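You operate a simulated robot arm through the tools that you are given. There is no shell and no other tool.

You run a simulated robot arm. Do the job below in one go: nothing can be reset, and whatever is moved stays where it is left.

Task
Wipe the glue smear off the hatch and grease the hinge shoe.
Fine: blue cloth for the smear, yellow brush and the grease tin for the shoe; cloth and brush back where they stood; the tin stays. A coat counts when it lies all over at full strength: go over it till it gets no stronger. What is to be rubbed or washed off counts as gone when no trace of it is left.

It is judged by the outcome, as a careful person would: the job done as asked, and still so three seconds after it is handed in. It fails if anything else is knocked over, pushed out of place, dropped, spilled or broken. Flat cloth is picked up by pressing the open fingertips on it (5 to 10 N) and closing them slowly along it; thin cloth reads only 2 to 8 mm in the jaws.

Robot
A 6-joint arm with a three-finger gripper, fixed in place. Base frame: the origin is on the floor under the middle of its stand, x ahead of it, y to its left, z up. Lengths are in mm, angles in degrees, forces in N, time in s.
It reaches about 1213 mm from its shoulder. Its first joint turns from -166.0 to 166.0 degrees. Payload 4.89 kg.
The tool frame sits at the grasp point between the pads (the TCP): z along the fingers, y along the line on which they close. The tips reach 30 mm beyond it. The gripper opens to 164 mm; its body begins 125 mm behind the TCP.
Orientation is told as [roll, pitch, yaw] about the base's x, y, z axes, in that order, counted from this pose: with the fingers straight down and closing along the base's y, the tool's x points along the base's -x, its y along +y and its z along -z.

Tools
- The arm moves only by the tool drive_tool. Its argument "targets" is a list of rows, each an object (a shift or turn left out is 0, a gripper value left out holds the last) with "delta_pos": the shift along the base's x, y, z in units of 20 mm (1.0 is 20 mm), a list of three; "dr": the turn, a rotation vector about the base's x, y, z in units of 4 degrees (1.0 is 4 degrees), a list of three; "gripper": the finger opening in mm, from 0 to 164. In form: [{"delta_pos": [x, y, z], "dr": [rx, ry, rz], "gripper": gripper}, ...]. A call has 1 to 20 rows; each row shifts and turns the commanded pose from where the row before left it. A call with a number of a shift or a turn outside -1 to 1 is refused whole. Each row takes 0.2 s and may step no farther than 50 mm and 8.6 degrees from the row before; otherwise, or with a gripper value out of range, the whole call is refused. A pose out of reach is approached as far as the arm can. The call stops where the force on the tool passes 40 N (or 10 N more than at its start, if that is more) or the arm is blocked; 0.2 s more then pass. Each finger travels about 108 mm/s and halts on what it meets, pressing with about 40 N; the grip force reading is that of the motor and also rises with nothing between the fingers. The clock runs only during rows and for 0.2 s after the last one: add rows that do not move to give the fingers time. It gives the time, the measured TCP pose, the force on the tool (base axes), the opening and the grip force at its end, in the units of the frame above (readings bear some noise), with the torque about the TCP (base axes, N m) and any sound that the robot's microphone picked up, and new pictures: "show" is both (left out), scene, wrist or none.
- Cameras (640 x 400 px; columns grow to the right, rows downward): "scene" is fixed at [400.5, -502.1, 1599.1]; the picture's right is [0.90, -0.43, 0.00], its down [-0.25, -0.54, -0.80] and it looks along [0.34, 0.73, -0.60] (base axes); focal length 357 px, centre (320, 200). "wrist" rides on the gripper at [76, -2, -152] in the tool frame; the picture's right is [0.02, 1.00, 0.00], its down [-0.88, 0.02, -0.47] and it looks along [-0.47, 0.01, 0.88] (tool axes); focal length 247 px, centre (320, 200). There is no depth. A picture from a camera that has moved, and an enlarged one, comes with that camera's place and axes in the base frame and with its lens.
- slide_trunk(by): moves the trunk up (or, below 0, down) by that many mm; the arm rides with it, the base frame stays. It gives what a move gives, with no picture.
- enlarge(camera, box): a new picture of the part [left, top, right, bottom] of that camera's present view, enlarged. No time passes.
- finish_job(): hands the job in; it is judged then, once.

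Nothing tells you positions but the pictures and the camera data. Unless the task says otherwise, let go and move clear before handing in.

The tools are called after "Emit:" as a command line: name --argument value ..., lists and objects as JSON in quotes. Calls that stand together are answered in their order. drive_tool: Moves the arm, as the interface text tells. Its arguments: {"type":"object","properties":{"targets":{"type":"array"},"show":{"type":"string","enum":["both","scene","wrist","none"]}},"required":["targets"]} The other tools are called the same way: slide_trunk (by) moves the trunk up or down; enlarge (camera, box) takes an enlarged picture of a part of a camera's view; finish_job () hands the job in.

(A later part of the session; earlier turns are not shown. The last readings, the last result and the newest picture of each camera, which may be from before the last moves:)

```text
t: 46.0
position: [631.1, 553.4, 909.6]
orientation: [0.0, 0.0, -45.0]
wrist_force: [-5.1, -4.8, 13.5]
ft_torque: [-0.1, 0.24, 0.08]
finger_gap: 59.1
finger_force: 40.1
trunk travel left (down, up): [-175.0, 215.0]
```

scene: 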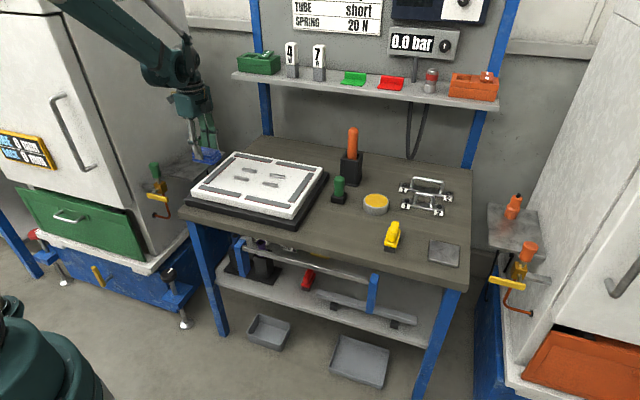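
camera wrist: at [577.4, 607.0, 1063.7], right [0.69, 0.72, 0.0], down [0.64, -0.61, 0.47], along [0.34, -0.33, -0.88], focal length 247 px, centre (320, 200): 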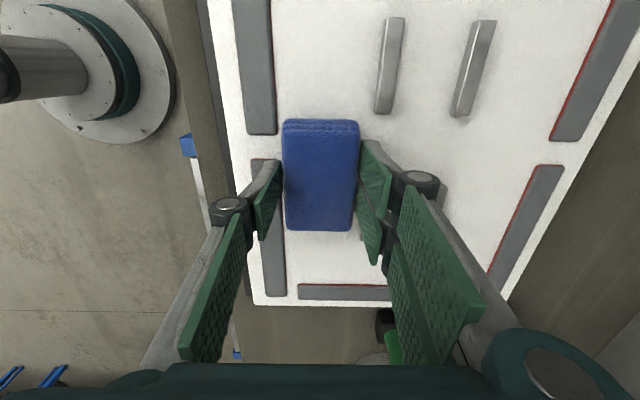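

The hatch has had a firm final pass. I'll lift, check the spot, and carry the cloth back to where it stood.

Emit:
drive_tool --targets '[{"delta_pos": [0, 0, 1]}, {"delta_pos": [0, 0, 1]}, {"delta_pos": [0, 0, 0.545]}, {"delta_pos": [0.535, -0.7185, 0], "dr": [0, 0, 1]}, {"delta_pos": [0.535, -0.7185, 0], "dr": [0, 0, 1]}, {"delta_pos": [0.535, -0.7185, 0], "dr": [0, 0, 1]}, {"delta_pos": [0.535, -0.7185, 0], "dr": [0, 0, 1]}, {"delta_pos": [0.535, -0.7185, 0], "dr": [0, 0, 1]}, {"delta_pos": [0.535, -0.7185, 0], "dr": [0, 0, 1]}, {"delta_pos": [0.535, -0.7185, 0], "dr": [0, 0, 1]}, {"delta_pos": [0.535, -0.7185, 0], "dr": [0, 0, 1]}, {"delta_pos": [0.535, -0.7185, 0], "dr": [0, 0, 1]}, {"delta_pos": [0.535, -0.7185, 0], "dr": [0, 0, 1]}, {"delta_pos": [0.535, -0.7185, 0], "dr": [0, 0, 1]}, {"delta_pos": [0.535, -0.7185, 0], "dr": [0, 0, 1]}, {"delta_pos": [0.535, -0.7185, 0], "dr": [0, 0, 1]}, {"delta_pos": [0.535, -0.7185, 0], "dr": [0, 0, 1]}, {"delta_pos": [0.535, -0.7185, 0], "dr": [0, 0, 1]}, {"delta_pos": [0.535, -0.7185, 0], "dr": [0, 0, 1]}, {"delta_pos": [0.535, -0.7185, 0], "dr": [0, 0, 1]}]' --show "none"

Emit:
drive_tool --targets '[{"delta_pos": [0.535, -0.7185, 0], "dr": [0, 0, 1]}, {"delta_pos": [0.535, -0.7185, 0], "dr": [0, 0, 1]}, {"delta_pos": [0.535, -0.7185, 0], "dr": [0, 0, 1]}, {"dr": [0, 0, 1]}, {"dr": [0, 0, 1]}, {"dr": [0, 0, 0.5]}, {}]'

Emit:
enlarge --camera "scene" --box '[240, 170, 290, 202]'

```text
t: 50.2
position: [815.3, 310.6, 960.5]
orientation: [0.1, 0.0, 23.0]
wrist_force: [-0.5, 0.7, -0.4]
ft_torque: [-0.1, -0.04, -0.01]
finger_gap: 58.9
finger_force: 40.0
trunk travel left (down, up): [-175.0, 215.0]
```

```text
t: 51.8
position: [846.9, 265.5, 960.6]
orientation: [0.0, 0.0, 45.0]
wrist_force: [0.1, 0.5, -0.4]
ft_torque: [0.02, -0.02, -0.01]
finger_gap: 58.9
finger_force: 39.6
trunk travel left (down, up): [-175.0, 215.0]
camera wrist: at [794.4, 211.3, 1112.2], right [-0.72, 0.69, 0.0], down [0.61, 0.64, 0.47], along [0.33, 0.34, -0.88], focal length 247 px, centre (320, 200)
```

scene: 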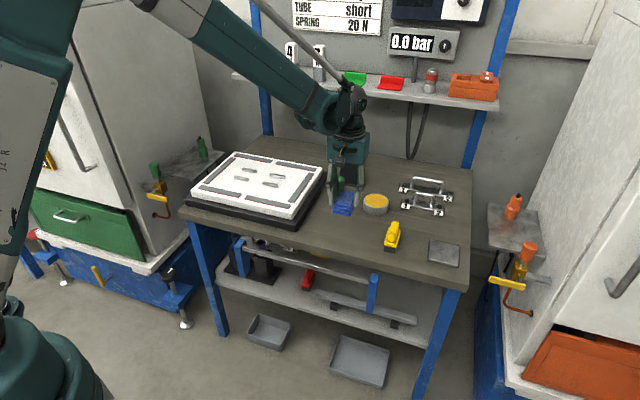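
wrist: 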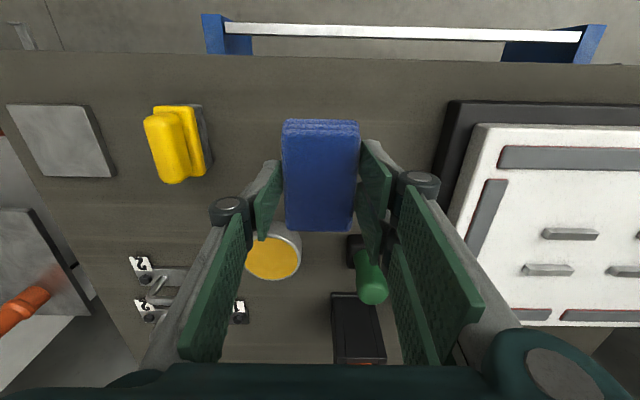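

```text
12.50 times, centred on (265, 186) of scene
camera zoom: at [400.5, -502.1, 1599.1], right [0.9, -0.43, 0.0], down [-0.25, -0.54, -0.8], along [0.34, 0.73, -0.6], focal length 4459 px, centre (1008, 375)
```

zoom: 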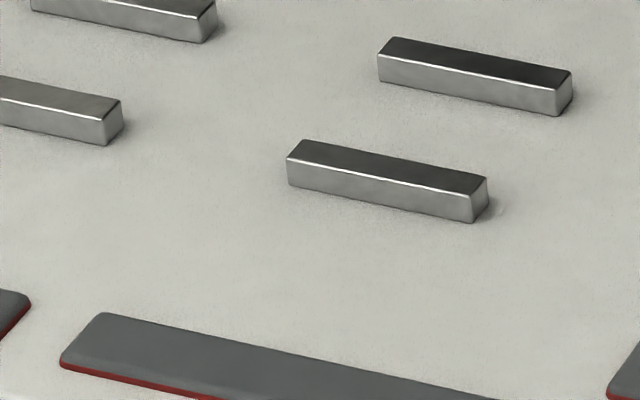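

The hatch is clean. I'll lower the cloth onto its original spot, feeling for contact at the end.

Emit:
drive_tool --targets '[{"delta_pos": [0, 0, -1]}, {"delta_pos": [0, 0, -1]}, {"delta_pos": [0, 0, -1]}, {"delta_pos": [0, 0, -1]}, {"delta_pos": [0, 0, -0.8]}, {"delta_pos": [0, 0, -0.4]}, {"delta_pos": [0, 0, -0.2]}, {}]' --show "none"

Emit:
drive_tool --targets '[{"delta_pos": [0, 0, -0.05]}, {}]' --show "none"

```text
t: 53.6
position: [846.7, 264.7, 853.2]
orientation: [0.0, 0.0, 45.1]
wrist_force: [0.2, 0.1, -0.3]
ft_torque: [0.0, 0.02, -0.01]
finger_gap: 59.0
finger_force: 39.8
trunk travel left (down, up): [-175.0, 215.0]
```

```text
t: 54.2
position: [847.2, 264.6, 850.9]
orientation: [0.0, 0.1, 45.1]
wrist_force: [0.1, -0.1, -0.9]
ft_torque: [0.01, -0.06, 0.0]
finger_gap: 59.0
finger_force: 40.0
trunk travel left (down, up): [-175.0, 215.0]
```

My readings average about 2.7 mm off the original spot, so I'll correct that before touching down.

Emit:
drive_tool --targets '[{"delta_pos": [-0.06, 0.11, 0]}, {}]' --show "none"

Emit:
drive_tool --targets '[{"delta_pos": [0, 0, -0.05]}, {}]' --show "none"

```text
t: 54.8
position: [845.6, 268.0, 850.7]
orientation: [0.0, -0.1, 45.0]
wrist_force: [0.9, 0.3, -0.2]
ft_torque: [0.0, 0.02, -0.01]
finger_gap: 59.1
finger_force: 40.1
trunk travel left (down, up): [-175.0, 215.0]
```

```text
t: 55.4
position: [844.9, 268.3, 850.2]
orientation: [0.0, -0.1, 45.0]
wrist_force: [-0.1, 0.2, 0.0]
ft_torque: [0.01, 0.02, 0.02]
finger_gap: 58.9
finger_force: 39.9
trunk travel left (down, up): [-175.0, 215.0]
```

Emit:
drive_tool --targets '[{"delta_pos": [0, 0, -0.05]}, {}]' --show "none"

Emit:
drive_tool --targets '[{"delta_pos": [0, 0, -0.04]}, {}]' --show "wrist"

```text
t: 56.0
position: [845.4, 268.5, 850.6]
orientation: [0.1, 0.0, 45.1]
wrist_force: [4.2, 3.6, 15.2]
ft_torque: [0.17, 0.04, 0.0]
finger_gap: 59.4
finger_force: 39.8
trunk travel left (down, up): [-175.0, 215.0]
```

```text
t: 56.6
position: [844.9, 267.7, 850.1]
orientation: [-0.1, -0.2, 45.0]
wrist_force: [5.9, 4.2, 26.8]
ft_torque: [0.2, -0.06, -0.04]
finger_gap: 58.9
finger_force: 40.0
trunk travel left (down, up): [-175.0, 215.0]
camera wrist: at [792.2, 213.4, 1001.0], right [-0.72, 0.69, 0.0], down [0.61, 0.64, 0.47], along [0.33, 0.34, -0.88], focal length 247 px, centre (320, 200)
```

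wrist: 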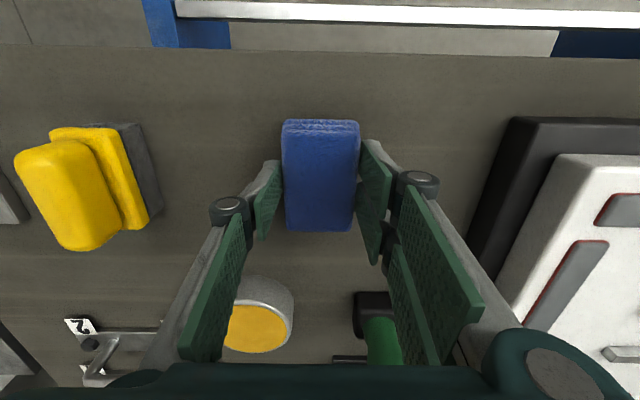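

The cloth is on the bench, and the picture matches the pre-lift view. I'll ease the pressure, open, and rise clear.

Emit:
drive_tool --targets '[{"delta_pos": [0, 0, 0.05]}, {"gripper": 62}, {"gripper": 75}, {"gripper": 100}, {"gripper": 110}, {"delta_pos": [0, 0, 0.5]}, {"delta_pos": [0, 0, 1]}, {"delta_pos": [0, 0, 1]}, {"delta_pos": [0, 0, 1]}, {"delta_pos": [0, 0, 1]}, {"delta_pos": [0, 0, 1]}, {}]'

Emit:
enlarge --camera "scene" --box '[320, 160, 480, 270]'

```text
t: 59.2
position: [845.6, 266.7, 958.9]
orientation: [0.0, 0.0, 45.1]
wrist_force: [-0.6, -0.8, -1.4]
ft_torque: [0.01, -0.04, -0.02]
finger_gap: 110.0
finger_force: 0.0
trunk travel left (down, up): [-175.0, 215.0]
camera wrist: at [793.0, 212.6, 1109.2], right [-0.72, 0.69, 0.0], down [0.61, 0.64, 0.47], along [0.33, 0.34, -0.88], focal length 247 px, centre (320, 200)
```

scene: 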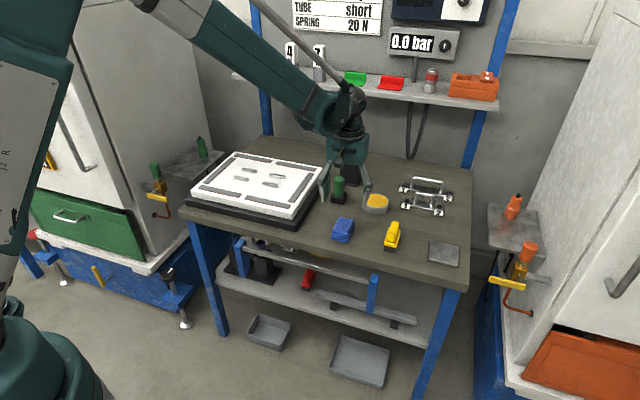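
wrist: 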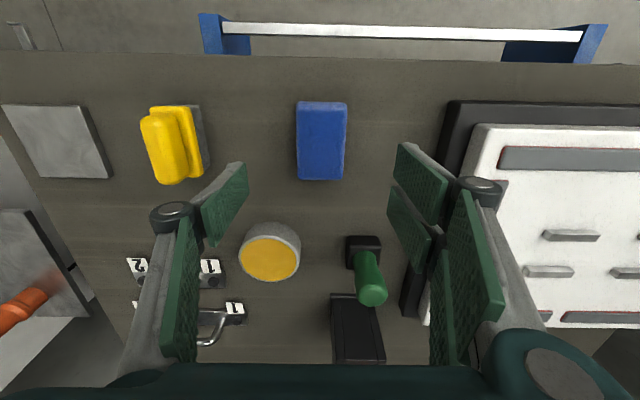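

```text
3.64 times, centred on (400, 215) of scene
camera zoom: at [400.5, -502.1, 1599.1], right [0.9, -0.43, 0.0], down [-0.25, -0.54, -0.8], along [0.34, 0.73, -0.6], focal length 1297 px, centre (29, 146)
```

zoom: 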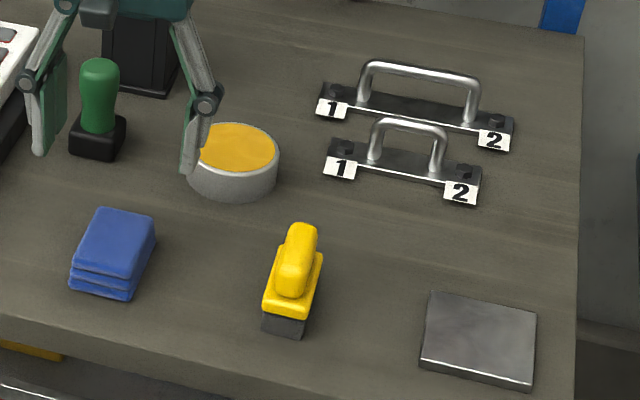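

The cloth is back in place. Next is the brush, so I'll take detailed views to locate its grip and orientation.

Emit:
enlarge --camera "wrist" --box '[110, 80, 240, 200]'

Emit:
enlarge --camera "scene" --box '[370, 210, 420, 260]'

Emit:
enlarge --camera "scene" --box '[350, 180, 400, 220]'

```text
3.33 times, centred on (175, 140) of wrist
camera zoom: at [793.0, 212.6, 1109.2], right [-0.72, 0.69, 0.0], down [0.61, 0.64, 0.47], along [0.33, 0.34, -0.88], focal length 823 px, centre (803, 400)
```

zoom: 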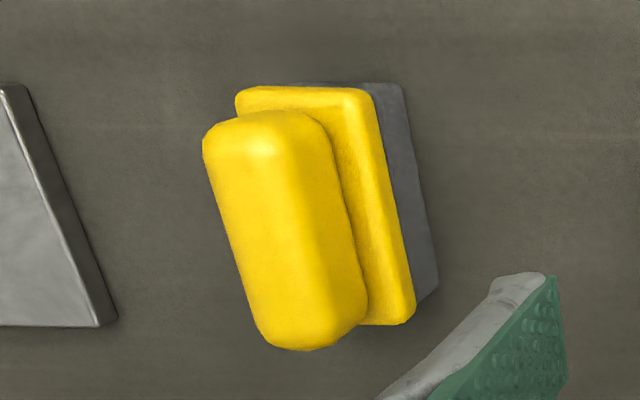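

```text
8.00 times, centred on (395, 235) of scene
camera zoom: at [400.5, -502.1, 1599.1], right [0.9, -0.43, 0.0], down [-0.25, -0.54, -0.8], along [0.34, 0.73, -0.6], focal length 2854 px, centre (-280, -80)
```

zoom: 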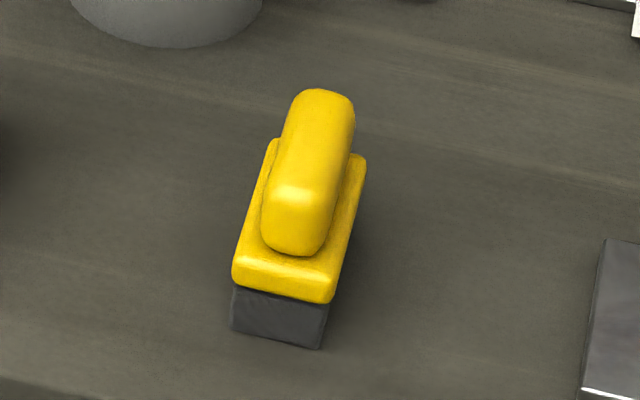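

```text
10.00 times, centred on (375, 200) of scene
camera zoom: at [400.5, -502.1, 1599.1], right [0.9, -0.43, 0.0], down [-0.25, -0.54, -0.8], along [0.34, 0.73, -0.6], focal length 3567 px, centre (-230, 200)
```

zoom: 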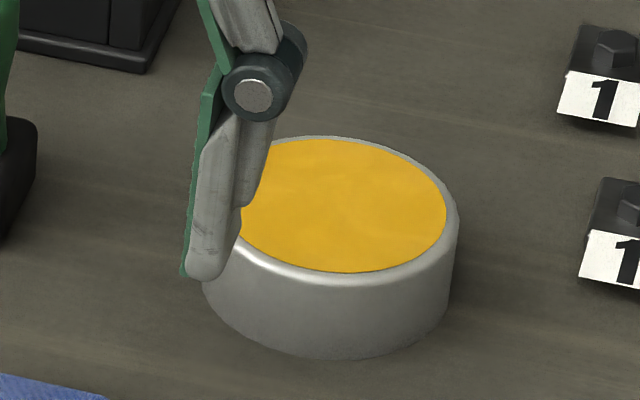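

The brush stands aligned with the bench. Its footprint is about 36 × 72 mm, centred near (958, 153), with the grip top at z ≈ 871 and the bench near 802. I'll move above it to refine.

Emit:
drive_tool --targets '[{"delta_pos": [0.9375, -0.944, 0], "gripper": 90}, {"delta_pos": [0.9375, -0.944, 0]}, {"delta_pos": [0.9375, -0.944, 0]}, {"delta_pos": [0.9375, -0.944, 0]}, {"delta_pos": [0.9375, -0.944, 0]}, {"delta_pos": [0.9375, -0.944, 0]}, {}, {}]'

Emit:
enlarge --camera "wrist" --box '[230, 80, 410, 260]'

```text
t: 61.0
position: [958.3, 153.1, 959.8]
orientation: [0.0, 0.1, 45.0]
wrist_force: [0.5, 1.0, 0.3]
ft_torque: [0.01, 0.04, 0.01]
finger_gap: 90.0
finger_force: 0.0
trunk travel left (down, up): [-175.0, 215.0]
camera wrist: at [905.9, 98.8, 1111.7], right [-0.72, 0.69, 0.0], down [0.61, 0.64, 0.47], along [0.33, 0.34, -0.88], focal length 247 px, centre (320, 200)
```

scene: 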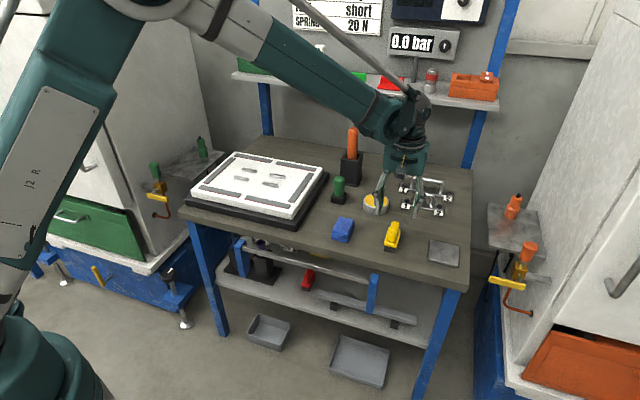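
wrist: 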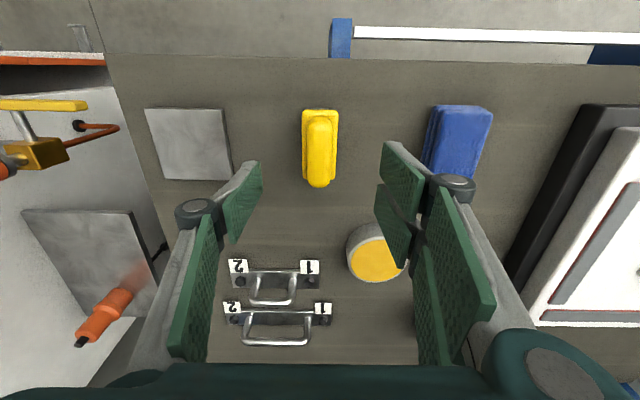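

```text
2.22 times, centred on (320, 170) of wrist
camera zoom: at [905.9, 98.8, 1111.7], right [-0.72, 0.69, 0.0], down [0.61, 0.64, 0.47], along [0.33, 0.34, -0.88], focal length 549 px, centre (320, 267)
```

zoom: 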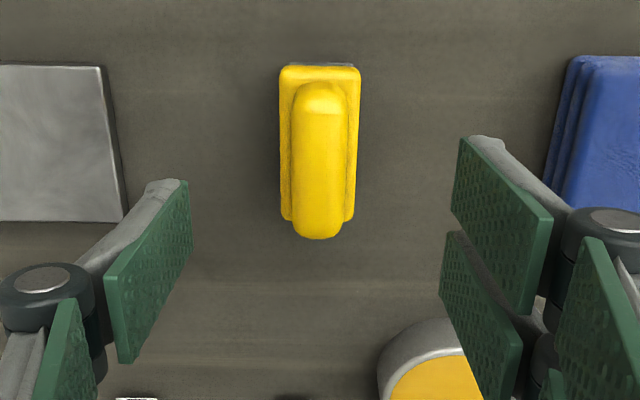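

The alignment is good. I'll descend so the tips sit just above the brush's base plate and close on the grip.

Emit:
drive_tool --targets '[{"delta_pos": [0.05, 0.05, -0.8]}, {"delta_pos": [0, 0, -0.8]}, {"delta_pos": [0, 0, -0.8]}, {"delta_pos": [0, 0, -0.8]}, {"delta_pos": [0, 0, -0.6]}, {"delta_pos": [0, 0, -0.44]}, {}]'

Emit:
enlarge --camera "scene" --box '[360, 200, 430, 260]'

```text
t: 62.6
position: [958.4, 156.4, 874.2]
orientation: [0.1, 0.0, 45.0]
wrist_force: [-0.3, -0.4, 0.1]
ft_torque: [0.02, -0.02, 0.0]
finger_gap: 90.1
finger_force: 0.0
trunk travel left (down, up): [-175.0, 215.0]
camera wrist: at [906.5, 101.0, 1025.2], right [-0.72, 0.69, 0.0], down [0.61, 0.64, 0.47], along [0.33, 0.34, -0.88], focal length 247 px, centre (320, 200)
```

scene: 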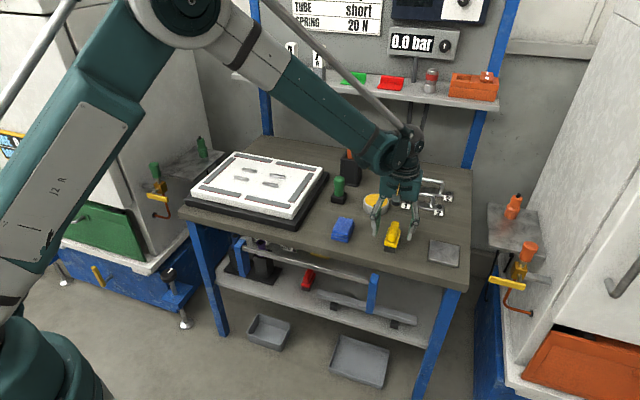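
wrist: 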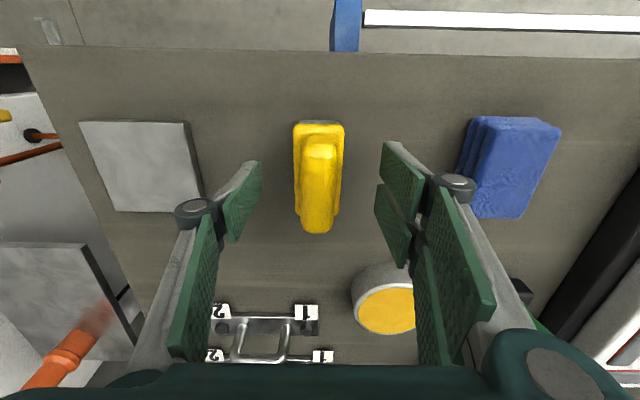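

```text
6.67 times, centred on (395, 230) of scene
camera zoom: at [400.5, -502.1, 1599.1], right [0.9, -0.43, 0.0], down [-0.25, -0.54, -0.8], along [0.34, 0.73, -0.6], focal length 2378 px, centre (-180, 0)
```

zoom: 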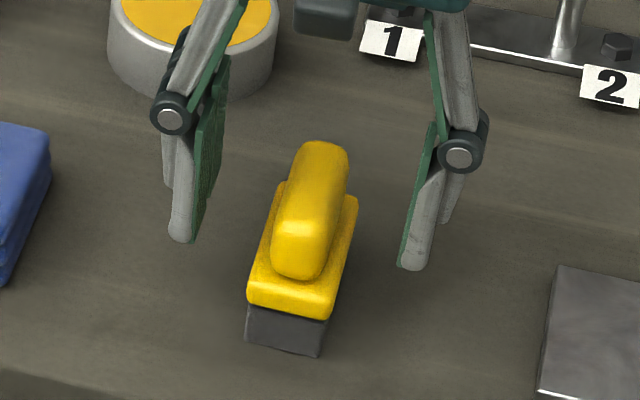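

The tips straddle the grip and clear the base plate. I'll close gently.

Emit:
drive_tool --targets '[{"gripper": 70}, {"gripper": 50}, {"gripper": 40}, {"gripper": 32}, {"gripper": 26}, {"gripper": 20}, {"gripper": 12}, {}]'

Emit:
enlarge --camera "scene" --box '[360, 200, 430, 260]'

```text
t: 64.4
position: [958.4, 156.2, 874.4]
orientation: [0.1, 0.0, 45.0]
wrist_force: [-0.2, -0.7, -0.8]
ft_torque: [-0.04, 0.01, 0.0]
finger_gap: 25.1
finger_force: 40.2
trunk travel left (down, up): [-175.0, 215.0]
camera wrist: at [906.4, 100.9, 1025.3], right [-0.72, 0.69, 0.0], down [0.61, 0.64, 0.47], along [0.33, 0.34, -0.88], focal length 247 px, centre (320, 200)
```

scene: 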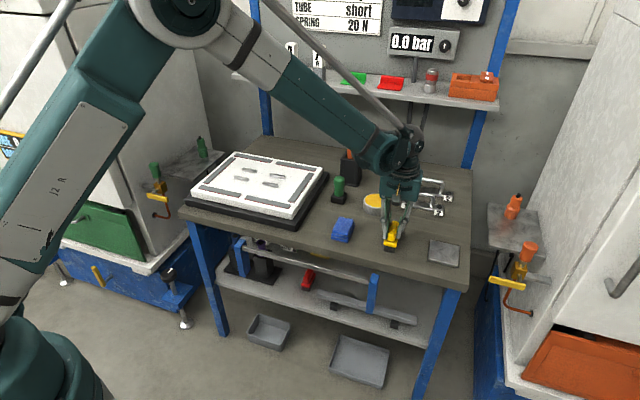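
wrist: 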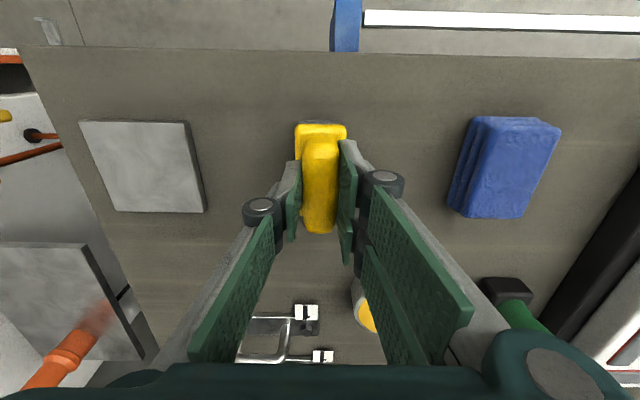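

```text
6.67 times, centred on (395, 230) of scene
camera zoom: at [400.5, -502.1, 1599.1], right [0.9, -0.43, 0.0], down [-0.25, -0.54, -0.8], along [0.34, 0.73, -0.6], focal length 2378 px, centre (-180, 0)
```

zoom: 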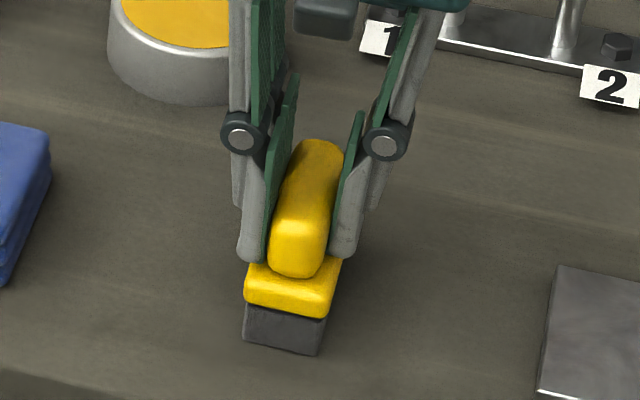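

The brush is gripped at 25 mm. I'll lift it and carry it over the grease tin at about (1018, 342).

Emit:
drive_tool --targets '[{"delta_pos": [0, 0, 0.5]}, {"delta_pos": [0, 0, 1]}, {"delta_pos": [0, 0, 1]}, {"delta_pos": [0, 0, 1]}, {"delta_pos": [0, 0, 1]}, {"delta_pos": [0, 0, 1]}, {"delta_pos": [0.298, 0.9285, 0]}, {"delta_pos": [0.298, 0.9285, 0]}, {"delta_pos": [0.298, 0.9285, 0]}, {"delta_pos": [0.298, 0.9285, 0]}, {"delta_pos": [0.298, 0.9285, 0]}, {"delta_pos": [0.298, 0.9285, 0]}, {"delta_pos": [0.298, 0.9285, 0]}, {"delta_pos": [0.298, 0.9285, 0]}, {"delta_pos": [0.298, 0.9285, 0]}, {"delta_pos": [0.298, 0.9285, 0]}, {}]'

Emit:
enlarge --camera "scene" --box '[340, 140, 430, 220]'

```text
t: 68.0
position: [1018.2, 341.5, 984.9]
orientation: [0.0, 0.1, 44.9]
wrist_force: [0.1, -0.1, -0.4]
ft_torque: [-0.03, 0.03, -0.01]
finger_gap: 25.1
finger_force: 39.8
trunk travel left (down, up): [-175.0, 215.0]
camera wrist: at [965.9, 288.5, 1136.3], right [-0.72, 0.69, 0.0], down [0.61, 0.64, 0.47], along [0.33, 0.34, -0.88], focal length 247 px, centre (320, 200)
```

scene: 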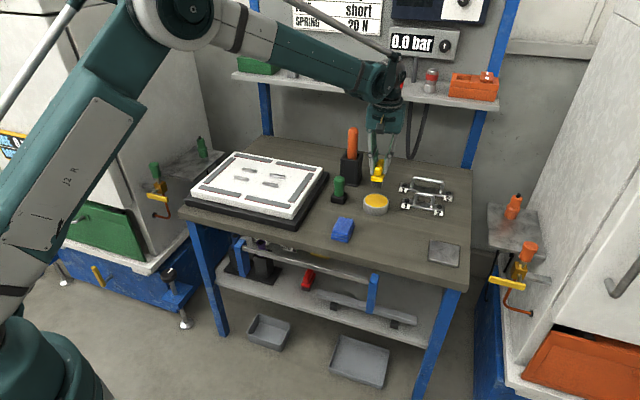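
wrist: 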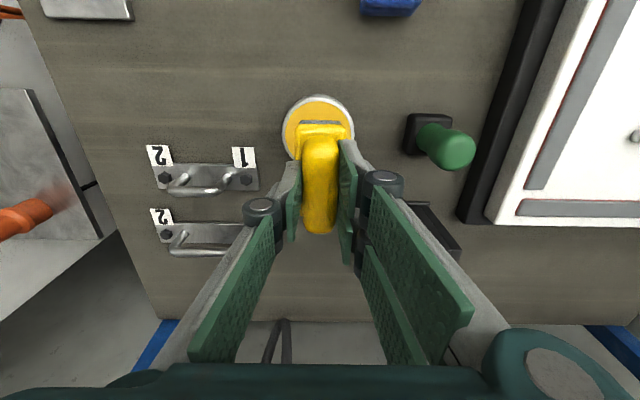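

```text
5.00 times, centred on (385, 180) of scene
camera zoom: at [400.5, -502.1, 1599.1], right [0.9, -0.43, 0.0], down [-0.25, -0.54, -0.8], along [0.34, 0.73, -0.6], focal length 1784 px, centre (-5, 300)
```

zoom: 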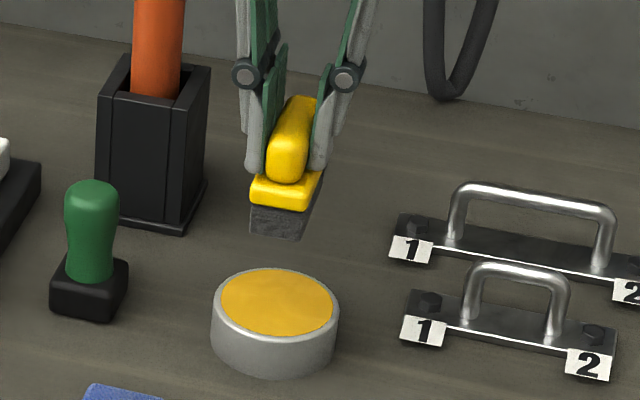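

The brush is centred over the tin. I'll lower it to just above the grease and then creep down with force checks.

Emit:
drive_tool --targets '[{"delta_pos": [0, 0, -1]}, {"delta_pos": [0, 0, -1]}, {"delta_pos": [0, 0, -1]}, {"delta_pos": [0, 0, -0.6]}, {}]' --show "both"

Emit:
enlarge --camera "scene" --box '[340, 160, 410, 220]'

Emit:
enlarge --camera "wrist" --box '[250, 60, 390, 180]'

```text
t: 69.2
position: [1019.0, 342.8, 912.7]
orientation: [-0.1, 0.0, 45.0]
wrist_force: [-0.5, 0.0, -0.3]
ft_torque: [-0.05, -0.01, -0.01]
finger_gap: 25.1
finger_force: 40.3
trunk travel left (down, up): [-175.0, 215.0]
camera wrist: at [966.3, 288.1, 1064.0], right [-0.72, 0.69, 0.0], down [0.61, 0.64, 0.47], along [0.33, 0.34, -0.88], focal length 247 px, centre (320, 200)
```

scene: 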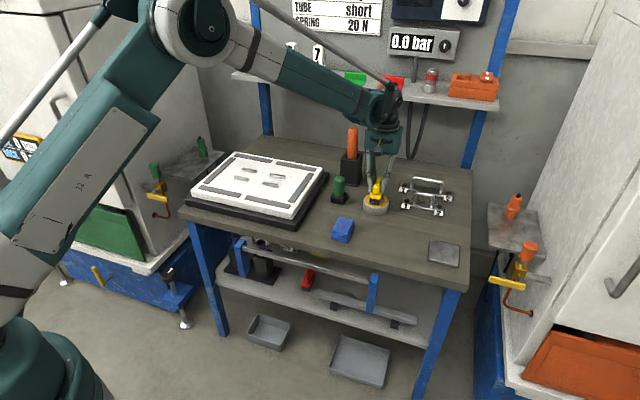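
wrist: 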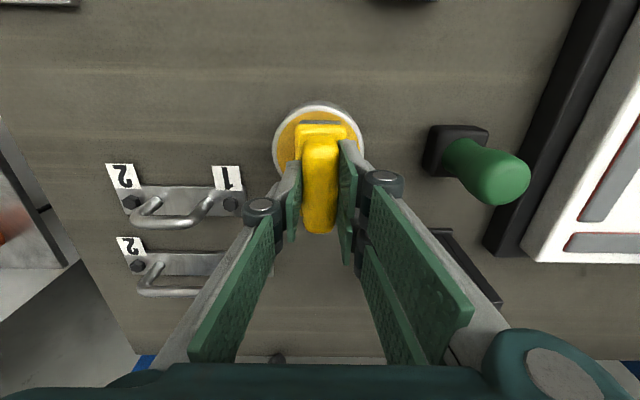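

```text
6.67 times, centred on (375, 190) of scene
camera zoom: at [400.5, -502.1, 1599.1], right [0.9, -0.43, 0.0], down [-0.25, -0.54, -0.8], along [0.34, 0.73, -0.6], focal length 2378 px, centre (-47, 267)
```

zoom: 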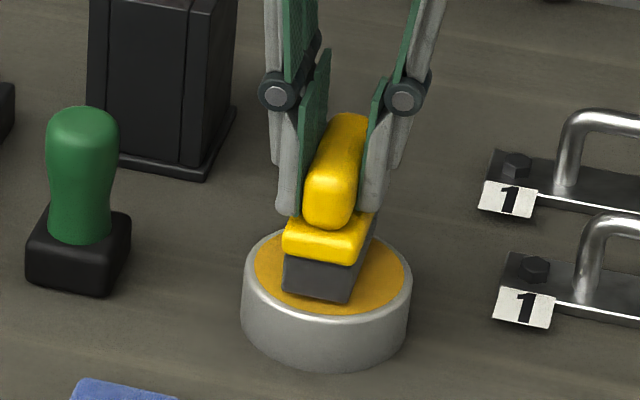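

```text
3.33 times, centred on (320, 120) of wrist
camera zoom: at [966.3, 288.1, 1064.0], right [-0.72, 0.69, 0.0], down [0.61, 0.64, 0.47], along [0.33, 0.34, -0.88], focal length 823 px, centre (320, 467)
```

zoom: 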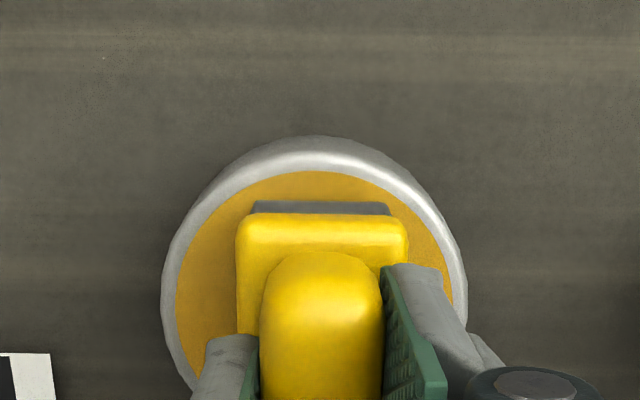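

Relative to the brush, the tin centre is about 2 mm to the right and 3 mm toward the bench front. I'll correct that and creep down.

Emit:
drive_tool --targets '[{"delta_pos": [-0.035, -0.175, -0.2]}, {}]' --show "none"

Emit:
drive_tool --targets '[{"delta_pos": [0, 0, -0.1]}, {}]' --show "none"

Emit:
drive_tool --targets '[{"delta_pos": [0, 0, -0.05]}, {}]' --show "none"

Emit:
drive_tool --targets '[{"delta_pos": [0, 0, -0.05]}, {}]' --show "none"

```text
t: 69.8
position: [1017.4, 338.6, 908.4]
orientation: [0.1, 0.0, 45.1]
wrist_force: [-0.2, -0.2, -1.0]
ft_torque: [0.01, 0.01, 0.05]
finger_gap: 25.2
finger_force: 40.2
trunk travel left (down, up): [-175.0, 215.0]
```

```text
t: 70.4
position: [1017.1, 338.2, 909.1]
orientation: [0.1, -0.1, 44.9]
wrist_force: [7.8, -0.7, 24.3]
ft_torque: [0.16, -0.28, -0.1]
finger_gap: 25.5
finger_force: 39.6
trunk travel left (down, up): [-175.0, 215.0]
```

```text
t: 71.0
position: [1017.7, 336.7, 907.4]
orientation: [0.0, -0.1, 44.9]
wrist_force: [10.2, -0.3, 32.3]
ft_torque: [-0.05, -0.3, 0.01]
finger_gap: 25.4
finger_force: 40.3
trunk travel left (down, up): [-175.0, 215.0]
```

```text
t: 71.6
position: [1016.7, 337.4, 906.1]
orientation: [0.0, -0.1, 45.0]
wrist_force: [8.4, -2.1, 33.2]
ft_torque: [-0.06, -0.24, 0.0]
finger_gap: 25.3
finger_force: 40.4
trunk travel left (down, up): [-175.0, 215.0]
```

Contact came sooner than expected, at 33 N, so I'll back off right away and look at the bristles and tin.

Emit:
drive_tool --targets '[{"delta_pos": [0, 0, 0.2]}, {}]' --show "both"

Emit:
enlarge --camera "scene" --box '[340, 160, 410, 220]'

Emit:
enlarge --camera "wrist" --box '[250, 60, 390, 180]'

```text
t: 72.2
position: [1019.0, 337.4, 908.2]
orientation: [0.0, 0.1, 45.0]
wrist_force: [0.0, -0.1, -1.2]
ft_torque: [-0.01, -0.01, -0.02]
finger_gap: 25.5
finger_force: 40.2
trunk travel left (down, up): [-175.0, 215.0]
camera wrist: at [965.8, 283.9, 1059.3], right [-0.72, 0.69, 0.0], down [0.61, 0.64, 0.47], along [0.33, 0.34, -0.88], focal length 247 px, centre (320, 200)
```

scene: 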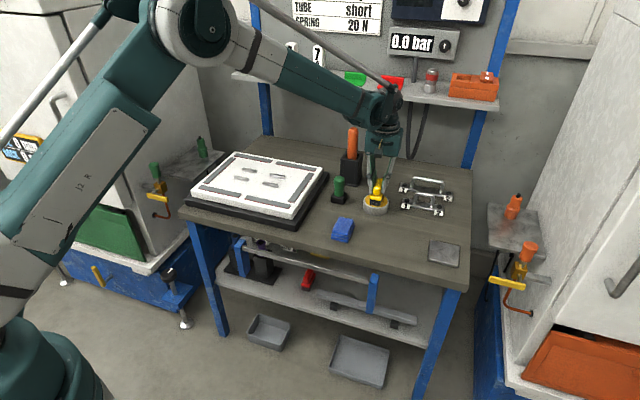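
wrist: 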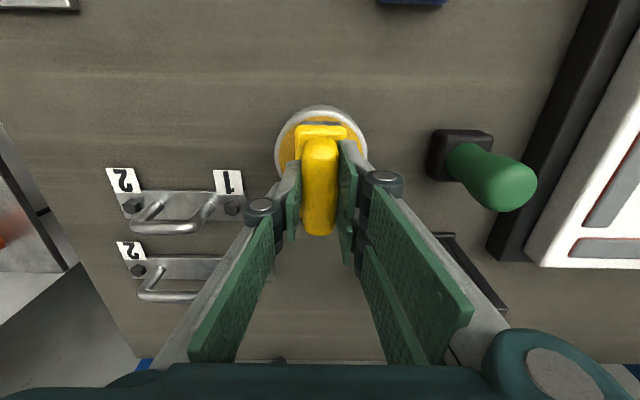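

```text
6.67 times, centred on (375, 190) of scene
camera zoom: at [400.5, -502.1, 1599.1], right [0.9, -0.43, 0.0], down [-0.25, -0.54, -0.8], along [0.34, 0.73, -0.6], focal length 2378 px, centre (-47, 267)
```

zoom: 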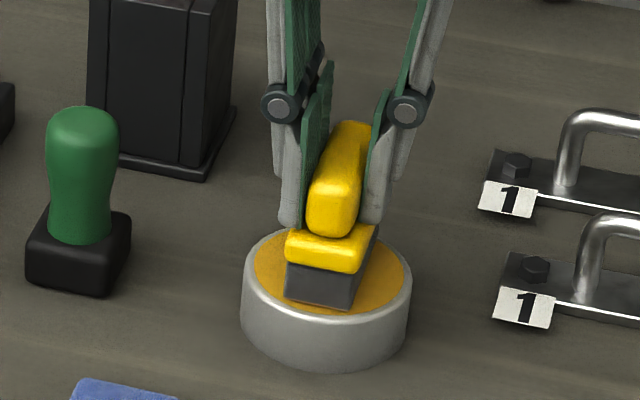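

```text
3.33 times, centred on (320, 120) of wrist
camera zoom: at [965.8, 283.9, 1059.3], right [-0.72, 0.69, 0.0], down [0.61, 0.64, 0.47], along [0.33, 0.34, -0.88], focal length 823 px, centre (320, 467)
```

zoom: 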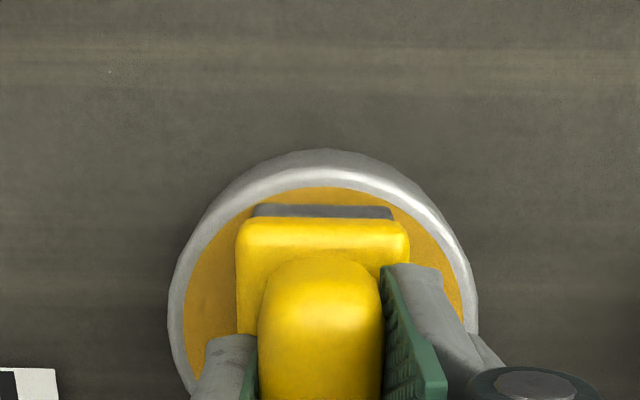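

The tin hasn't moved. I'll lift the brush to see whether it picked up grease.

Emit:
drive_tool --targets '[{"delta_pos": [0, 0, 1]}, {"delta_pos": [0, 0, 1]}, {"delta_pos": [0, 0, 1]}, {}]' --show "scene"

Emit:
enlarge --camera "scene" --box '[350, 150, 410, 220]'

```text
t: 73.2
position: [1017.0, 336.5, 970.4]
orientation: [0.0, 0.0, 45.0]
wrist_force: [-0.2, -0.9, -1.1]
ft_torque: [0.01, -0.04, -0.01]
finger_gap: 25.5
finger_force: 40.2
trunk travel left (down, up): [-175.0, 215.0]
```

scene: 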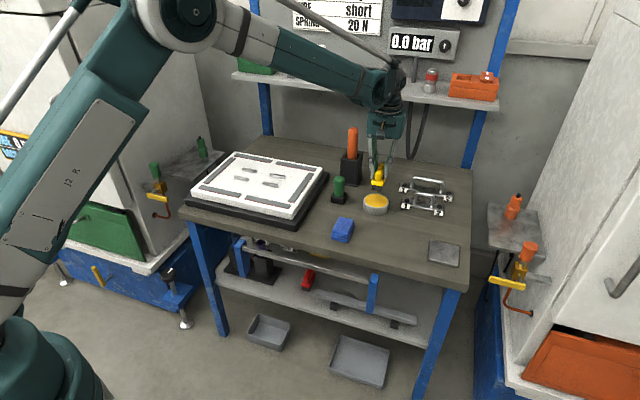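

```text
5.71 times, centred on (380, 185) of scene
camera zoom: at [400.5, -502.1, 1599.1], right [0.9, -0.43, 0.0], down [-0.25, -0.54, -0.8], along [0.34, 0.73, -0.6], focal length 2038 px, centre (-23, 286)
```

zoom: 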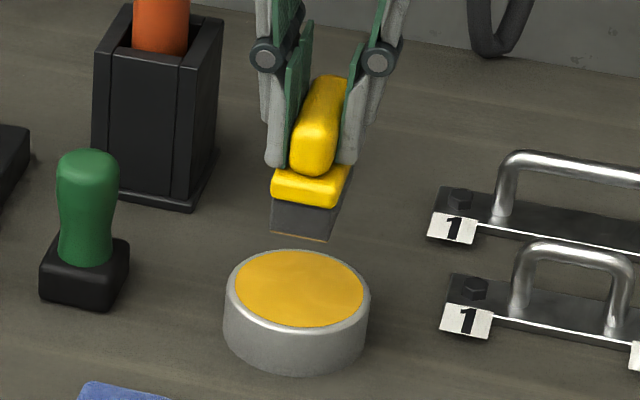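

The bristles now show a yellow tint along their bottom edge, so the brush is loaded. The shoe plate is about 90 × 90 mm, centred near (1082, 51), with its top near 809. I'll carry the brush above it.

Emit:
drive_tool --targets '[{"delta_pos": [0.2177, -0.9533, 0]}, {"delta_pos": [0.2177, -0.9533, 0]}, {"delta_pos": [0.2177, -0.9533, 0]}, {"delta_pos": [0.2177, -0.9533, 0]}, {"delta_pos": [0.2177, -0.9533, 0]}, {"delta_pos": [0.2177, -0.9533, 0]}, {"delta_pos": [0.2177, -0.9533, 0]}, {"delta_pos": [0.2177, -0.9533, 0]}, {"delta_pos": [0.2177, -0.9533, 0]}, {"delta_pos": [0.2177, -0.9533, 0]}, {"delta_pos": [0.2177, -0.9533, 0]}, {"delta_pos": [0.2177, -0.9533, 0]}, {"delta_pos": [0.2177, -0.9533, 0]}, {"delta_pos": [0.2177, -0.9533, 0]}, {"delta_pos": [0.2177, -0.9533, 0]}, {}]'

Emit:
enlarge --camera "scene" --box '[400, 190, 480, 270]'

Emit:
enlarge --camera "scene" --box '[340, 180, 410, 220]'

```text
t: 76.6
position: [1083.4, 49.7, 968.8]
orientation: [0.0, 0.0, 45.0]
wrist_force: [-0.1, -0.2, 0.1]
ft_torque: [0.01, 0.02, 0.01]
finger_gap: 25.4
finger_force: 39.8
trunk travel left (down, up): [-175.0, 215.0]
camera wrist: at [1031.5, -3.4, 1119.9], right [-0.72, 0.69, 0.0], down [0.61, 0.64, 0.47], along [0.33, 0.34, -0.88], focal length 247 px, centre (320, 200)
```

scene: 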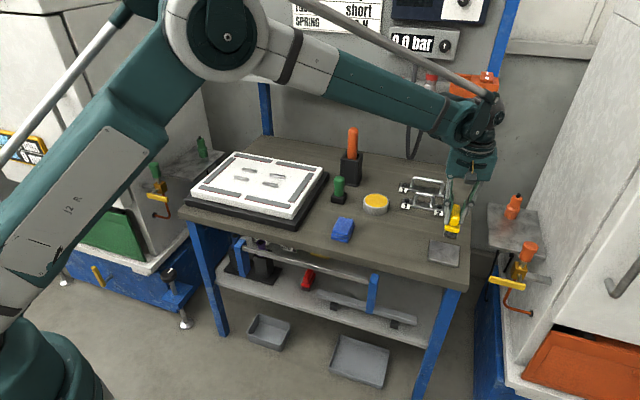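
wrist: 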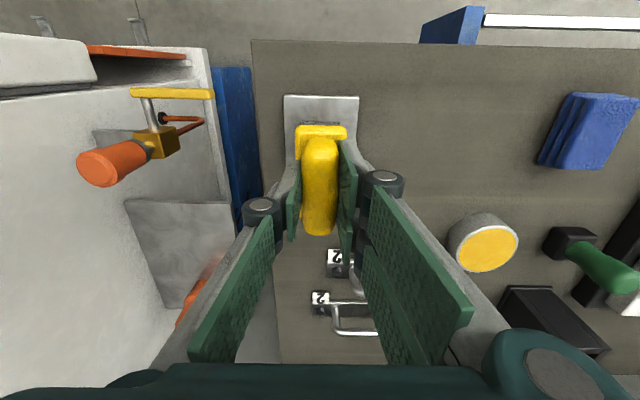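

```text
5.00 times, centred on (440, 230) of scene
camera zoom: at [400.5, -502.1, 1599.1], right [0.9, -0.43, 0.0], down [-0.25, -0.54, -0.8], along [0.34, 0.73, -0.6], focal length 1784 px, centre (-280, 50)
```

zoom: 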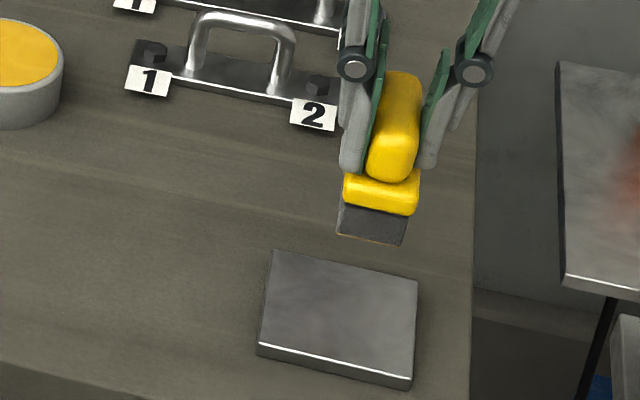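

```text
9.14 times, centred on (375, 200) of scene
camera zoom: at [400.5, -502.1, 1599.1], right [0.9, -0.43, 0.0], down [-0.25, -0.54, -0.8], along [0.34, 0.73, -0.6], focal length 3261 px, centre (-183, 200)
```

zoom: 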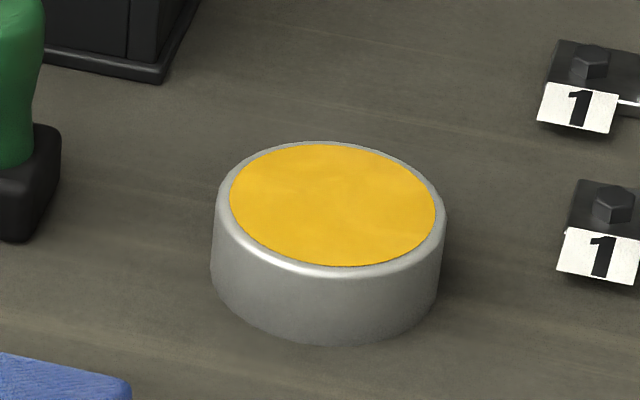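

The tin is undisturbed and the brush is centred above the plate. I'll lower close to contact.

Emit:
drive_tool --targets '[{"delta_pos": [0, 0, -1]}, {"delta_pos": [0, 0, -1]}, {"delta_pos": [0, 0, -1]}, {"delta_pos": [0, 0, -1]}, {"delta_pos": [0, 0, -0.15]}, {}]' --show "scene"

Emit:
enlarge --camera "scene" --box '[400, 190, 480, 270]'

```text
t: 78.0
position: [1084.1, 50.5, 886.8]
orientation: [-0.1, -0.1, 45.0]
wrist_force: [-0.3, -0.2, -1.1]
ft_torque: [0.01, 0.05, -0.03]
finger_gap: 25.7
finger_force: 40.7
trunk travel left (down, up): [-175.0, 215.0]
```

scene: 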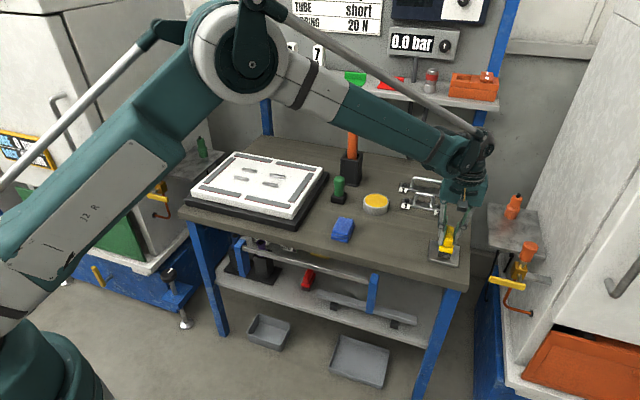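

```text
5.00 times, centred on (440, 230) of scene
camera zoom: at [400.5, -502.1, 1599.1], right [0.9, -0.43, 0.0], down [-0.25, -0.54, -0.8], along [0.34, 0.73, -0.6], focal length 1784 px, centre (-280, 50)
```

zoom: 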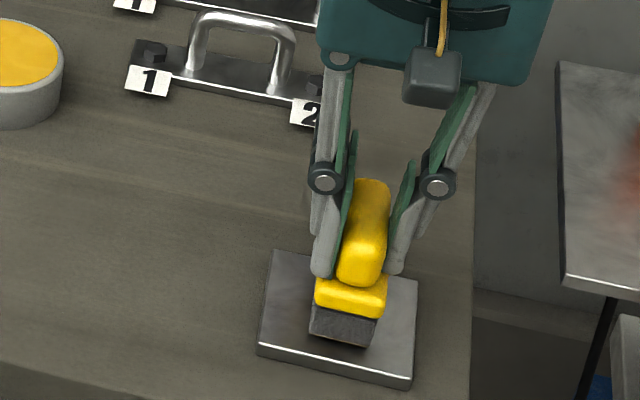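

I'm close now, so I'll creep down 1 mm at a time.

Emit:
drive_tool --targets '[{"delta_pos": [0, 0, -0.1]}, {}]' --show "none"

```text
t: 78.6
position: [1084.3, 51.2, 884.8]
orientation: [0.0, 0.0, 45.0]
wrist_force: [0.3, 0.2, -0.9]
ft_torque: [0.02, -0.02, 0.0]
finger_gap: 25.4
finger_force: 40.4
trunk travel left (down, up): [-175.0, 215.0]
```

Emit:
drive_tool --targets '[{"delta_pos": [0, 0, -0.05]}, {}]' --show "none"

```text
t: 79.2
position: [1084.1, 51.2, 883.0]
orientation: [0.0, 0.0, 45.0]
wrist_force: [0.0, 0.2, 0.0]
ft_torque: [0.0, -0.02, 0.01]
finger_gap: 25.4
finger_force: 40.2
trunk travel left (down, up): [-175.0, 215.0]
```

Emit:
drive_tool --targets '[{"delta_pos": [0, 0, -0.05]}, {}]' --show "none"

```text
t: 79.8
position: [1082.8, 50.4, 884.6]
orientation: [0.0, 0.0, 45.0]
wrist_force: [0.2, 0.7, 7.4]
ft_torque: [-0.16, 0.13, 0.0]
finger_gap: 25.3
finger_force: 40.2
trunk travel left (down, up): [-175.0, 215.0]
```

Contact is 7 N on the plate. I'll make the first strokes across it and see how the coat lays down.

Emit:
drive_tool --targets '[{"delta_pos": [0.566, -0.566, 0]}, {"delta_pos": [0.566, -0.566, 0]}, {"delta_pos": [-0.566, 0.566, 0]}, {"delta_pos": [-0.566, 0.566, 0]}, {"delta_pos": [-0.566, 0.566, 0]}, {"delta_pos": [-0.566, 0.566, 0]}, {}]' --show "both"

Emit:
enlarge --camera "scene" --box '[400, 190, 480, 270]'

Emit:
enlarge --camera "wrist" --box '[200, 60, 400, 200]'

```text
t: 81.4
position: [1060.4, 75.2, 883.4]
orientation: [-0.1, 0.1, 45.0]
wrist_force: [1.0, -0.1, 13.5]
ft_torque: [-0.09, 0.14, -0.01]
finger_gap: 25.3
finger_force: 40.2
trunk travel left (down, up): [-175.0, 215.0]
camera wrist: at [1008.4, 20.5, 1034.2], right [-0.72, 0.69, 0.0], down [0.61, 0.64, 0.47], along [0.33, 0.34, -0.88], focal length 247 px, centre (320, 200)
```

scene: 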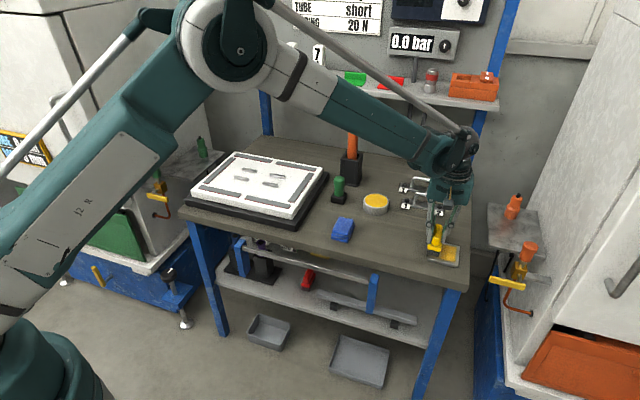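
wrist: 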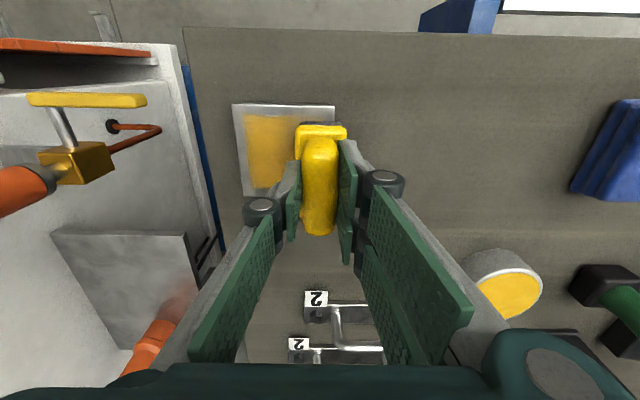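

```text
5.00 times, centred on (440, 230) of scene
camera zoom: at [400.5, -502.1, 1599.1], right [0.9, -0.43, 0.0], down [-0.25, -0.54, -0.8], along [0.34, 0.73, -0.6], focal length 1784 px, centre (-280, 50)
```

zoom: 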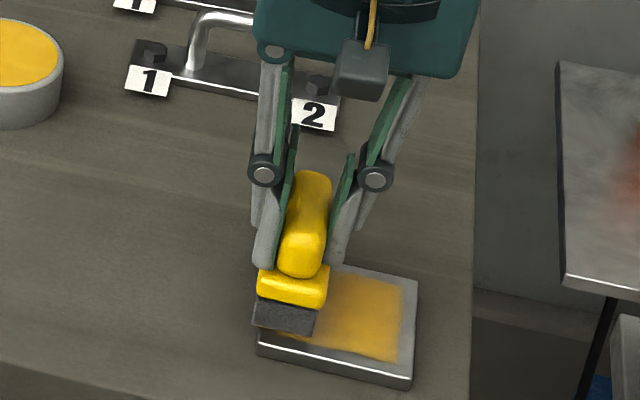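

```text
2.86 times, centred on (300, 130) of wrist
camera zoom: at [1008.4, 20.5, 1034.2], right [-0.72, 0.69, 0.0], down [0.61, 0.64, 0.47], along [0.33, 0.34, -0.88], focal length 706 px, centre (377, 400)
```

zoom: 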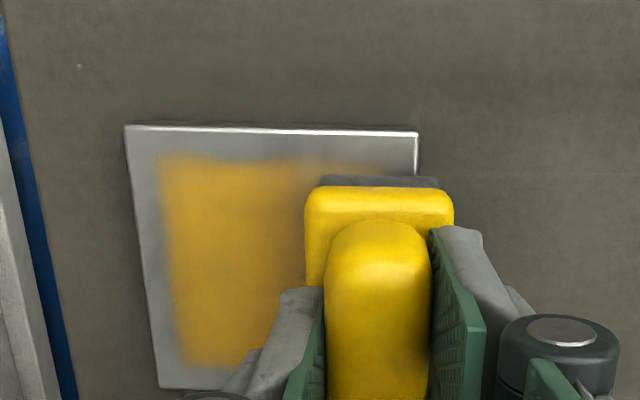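

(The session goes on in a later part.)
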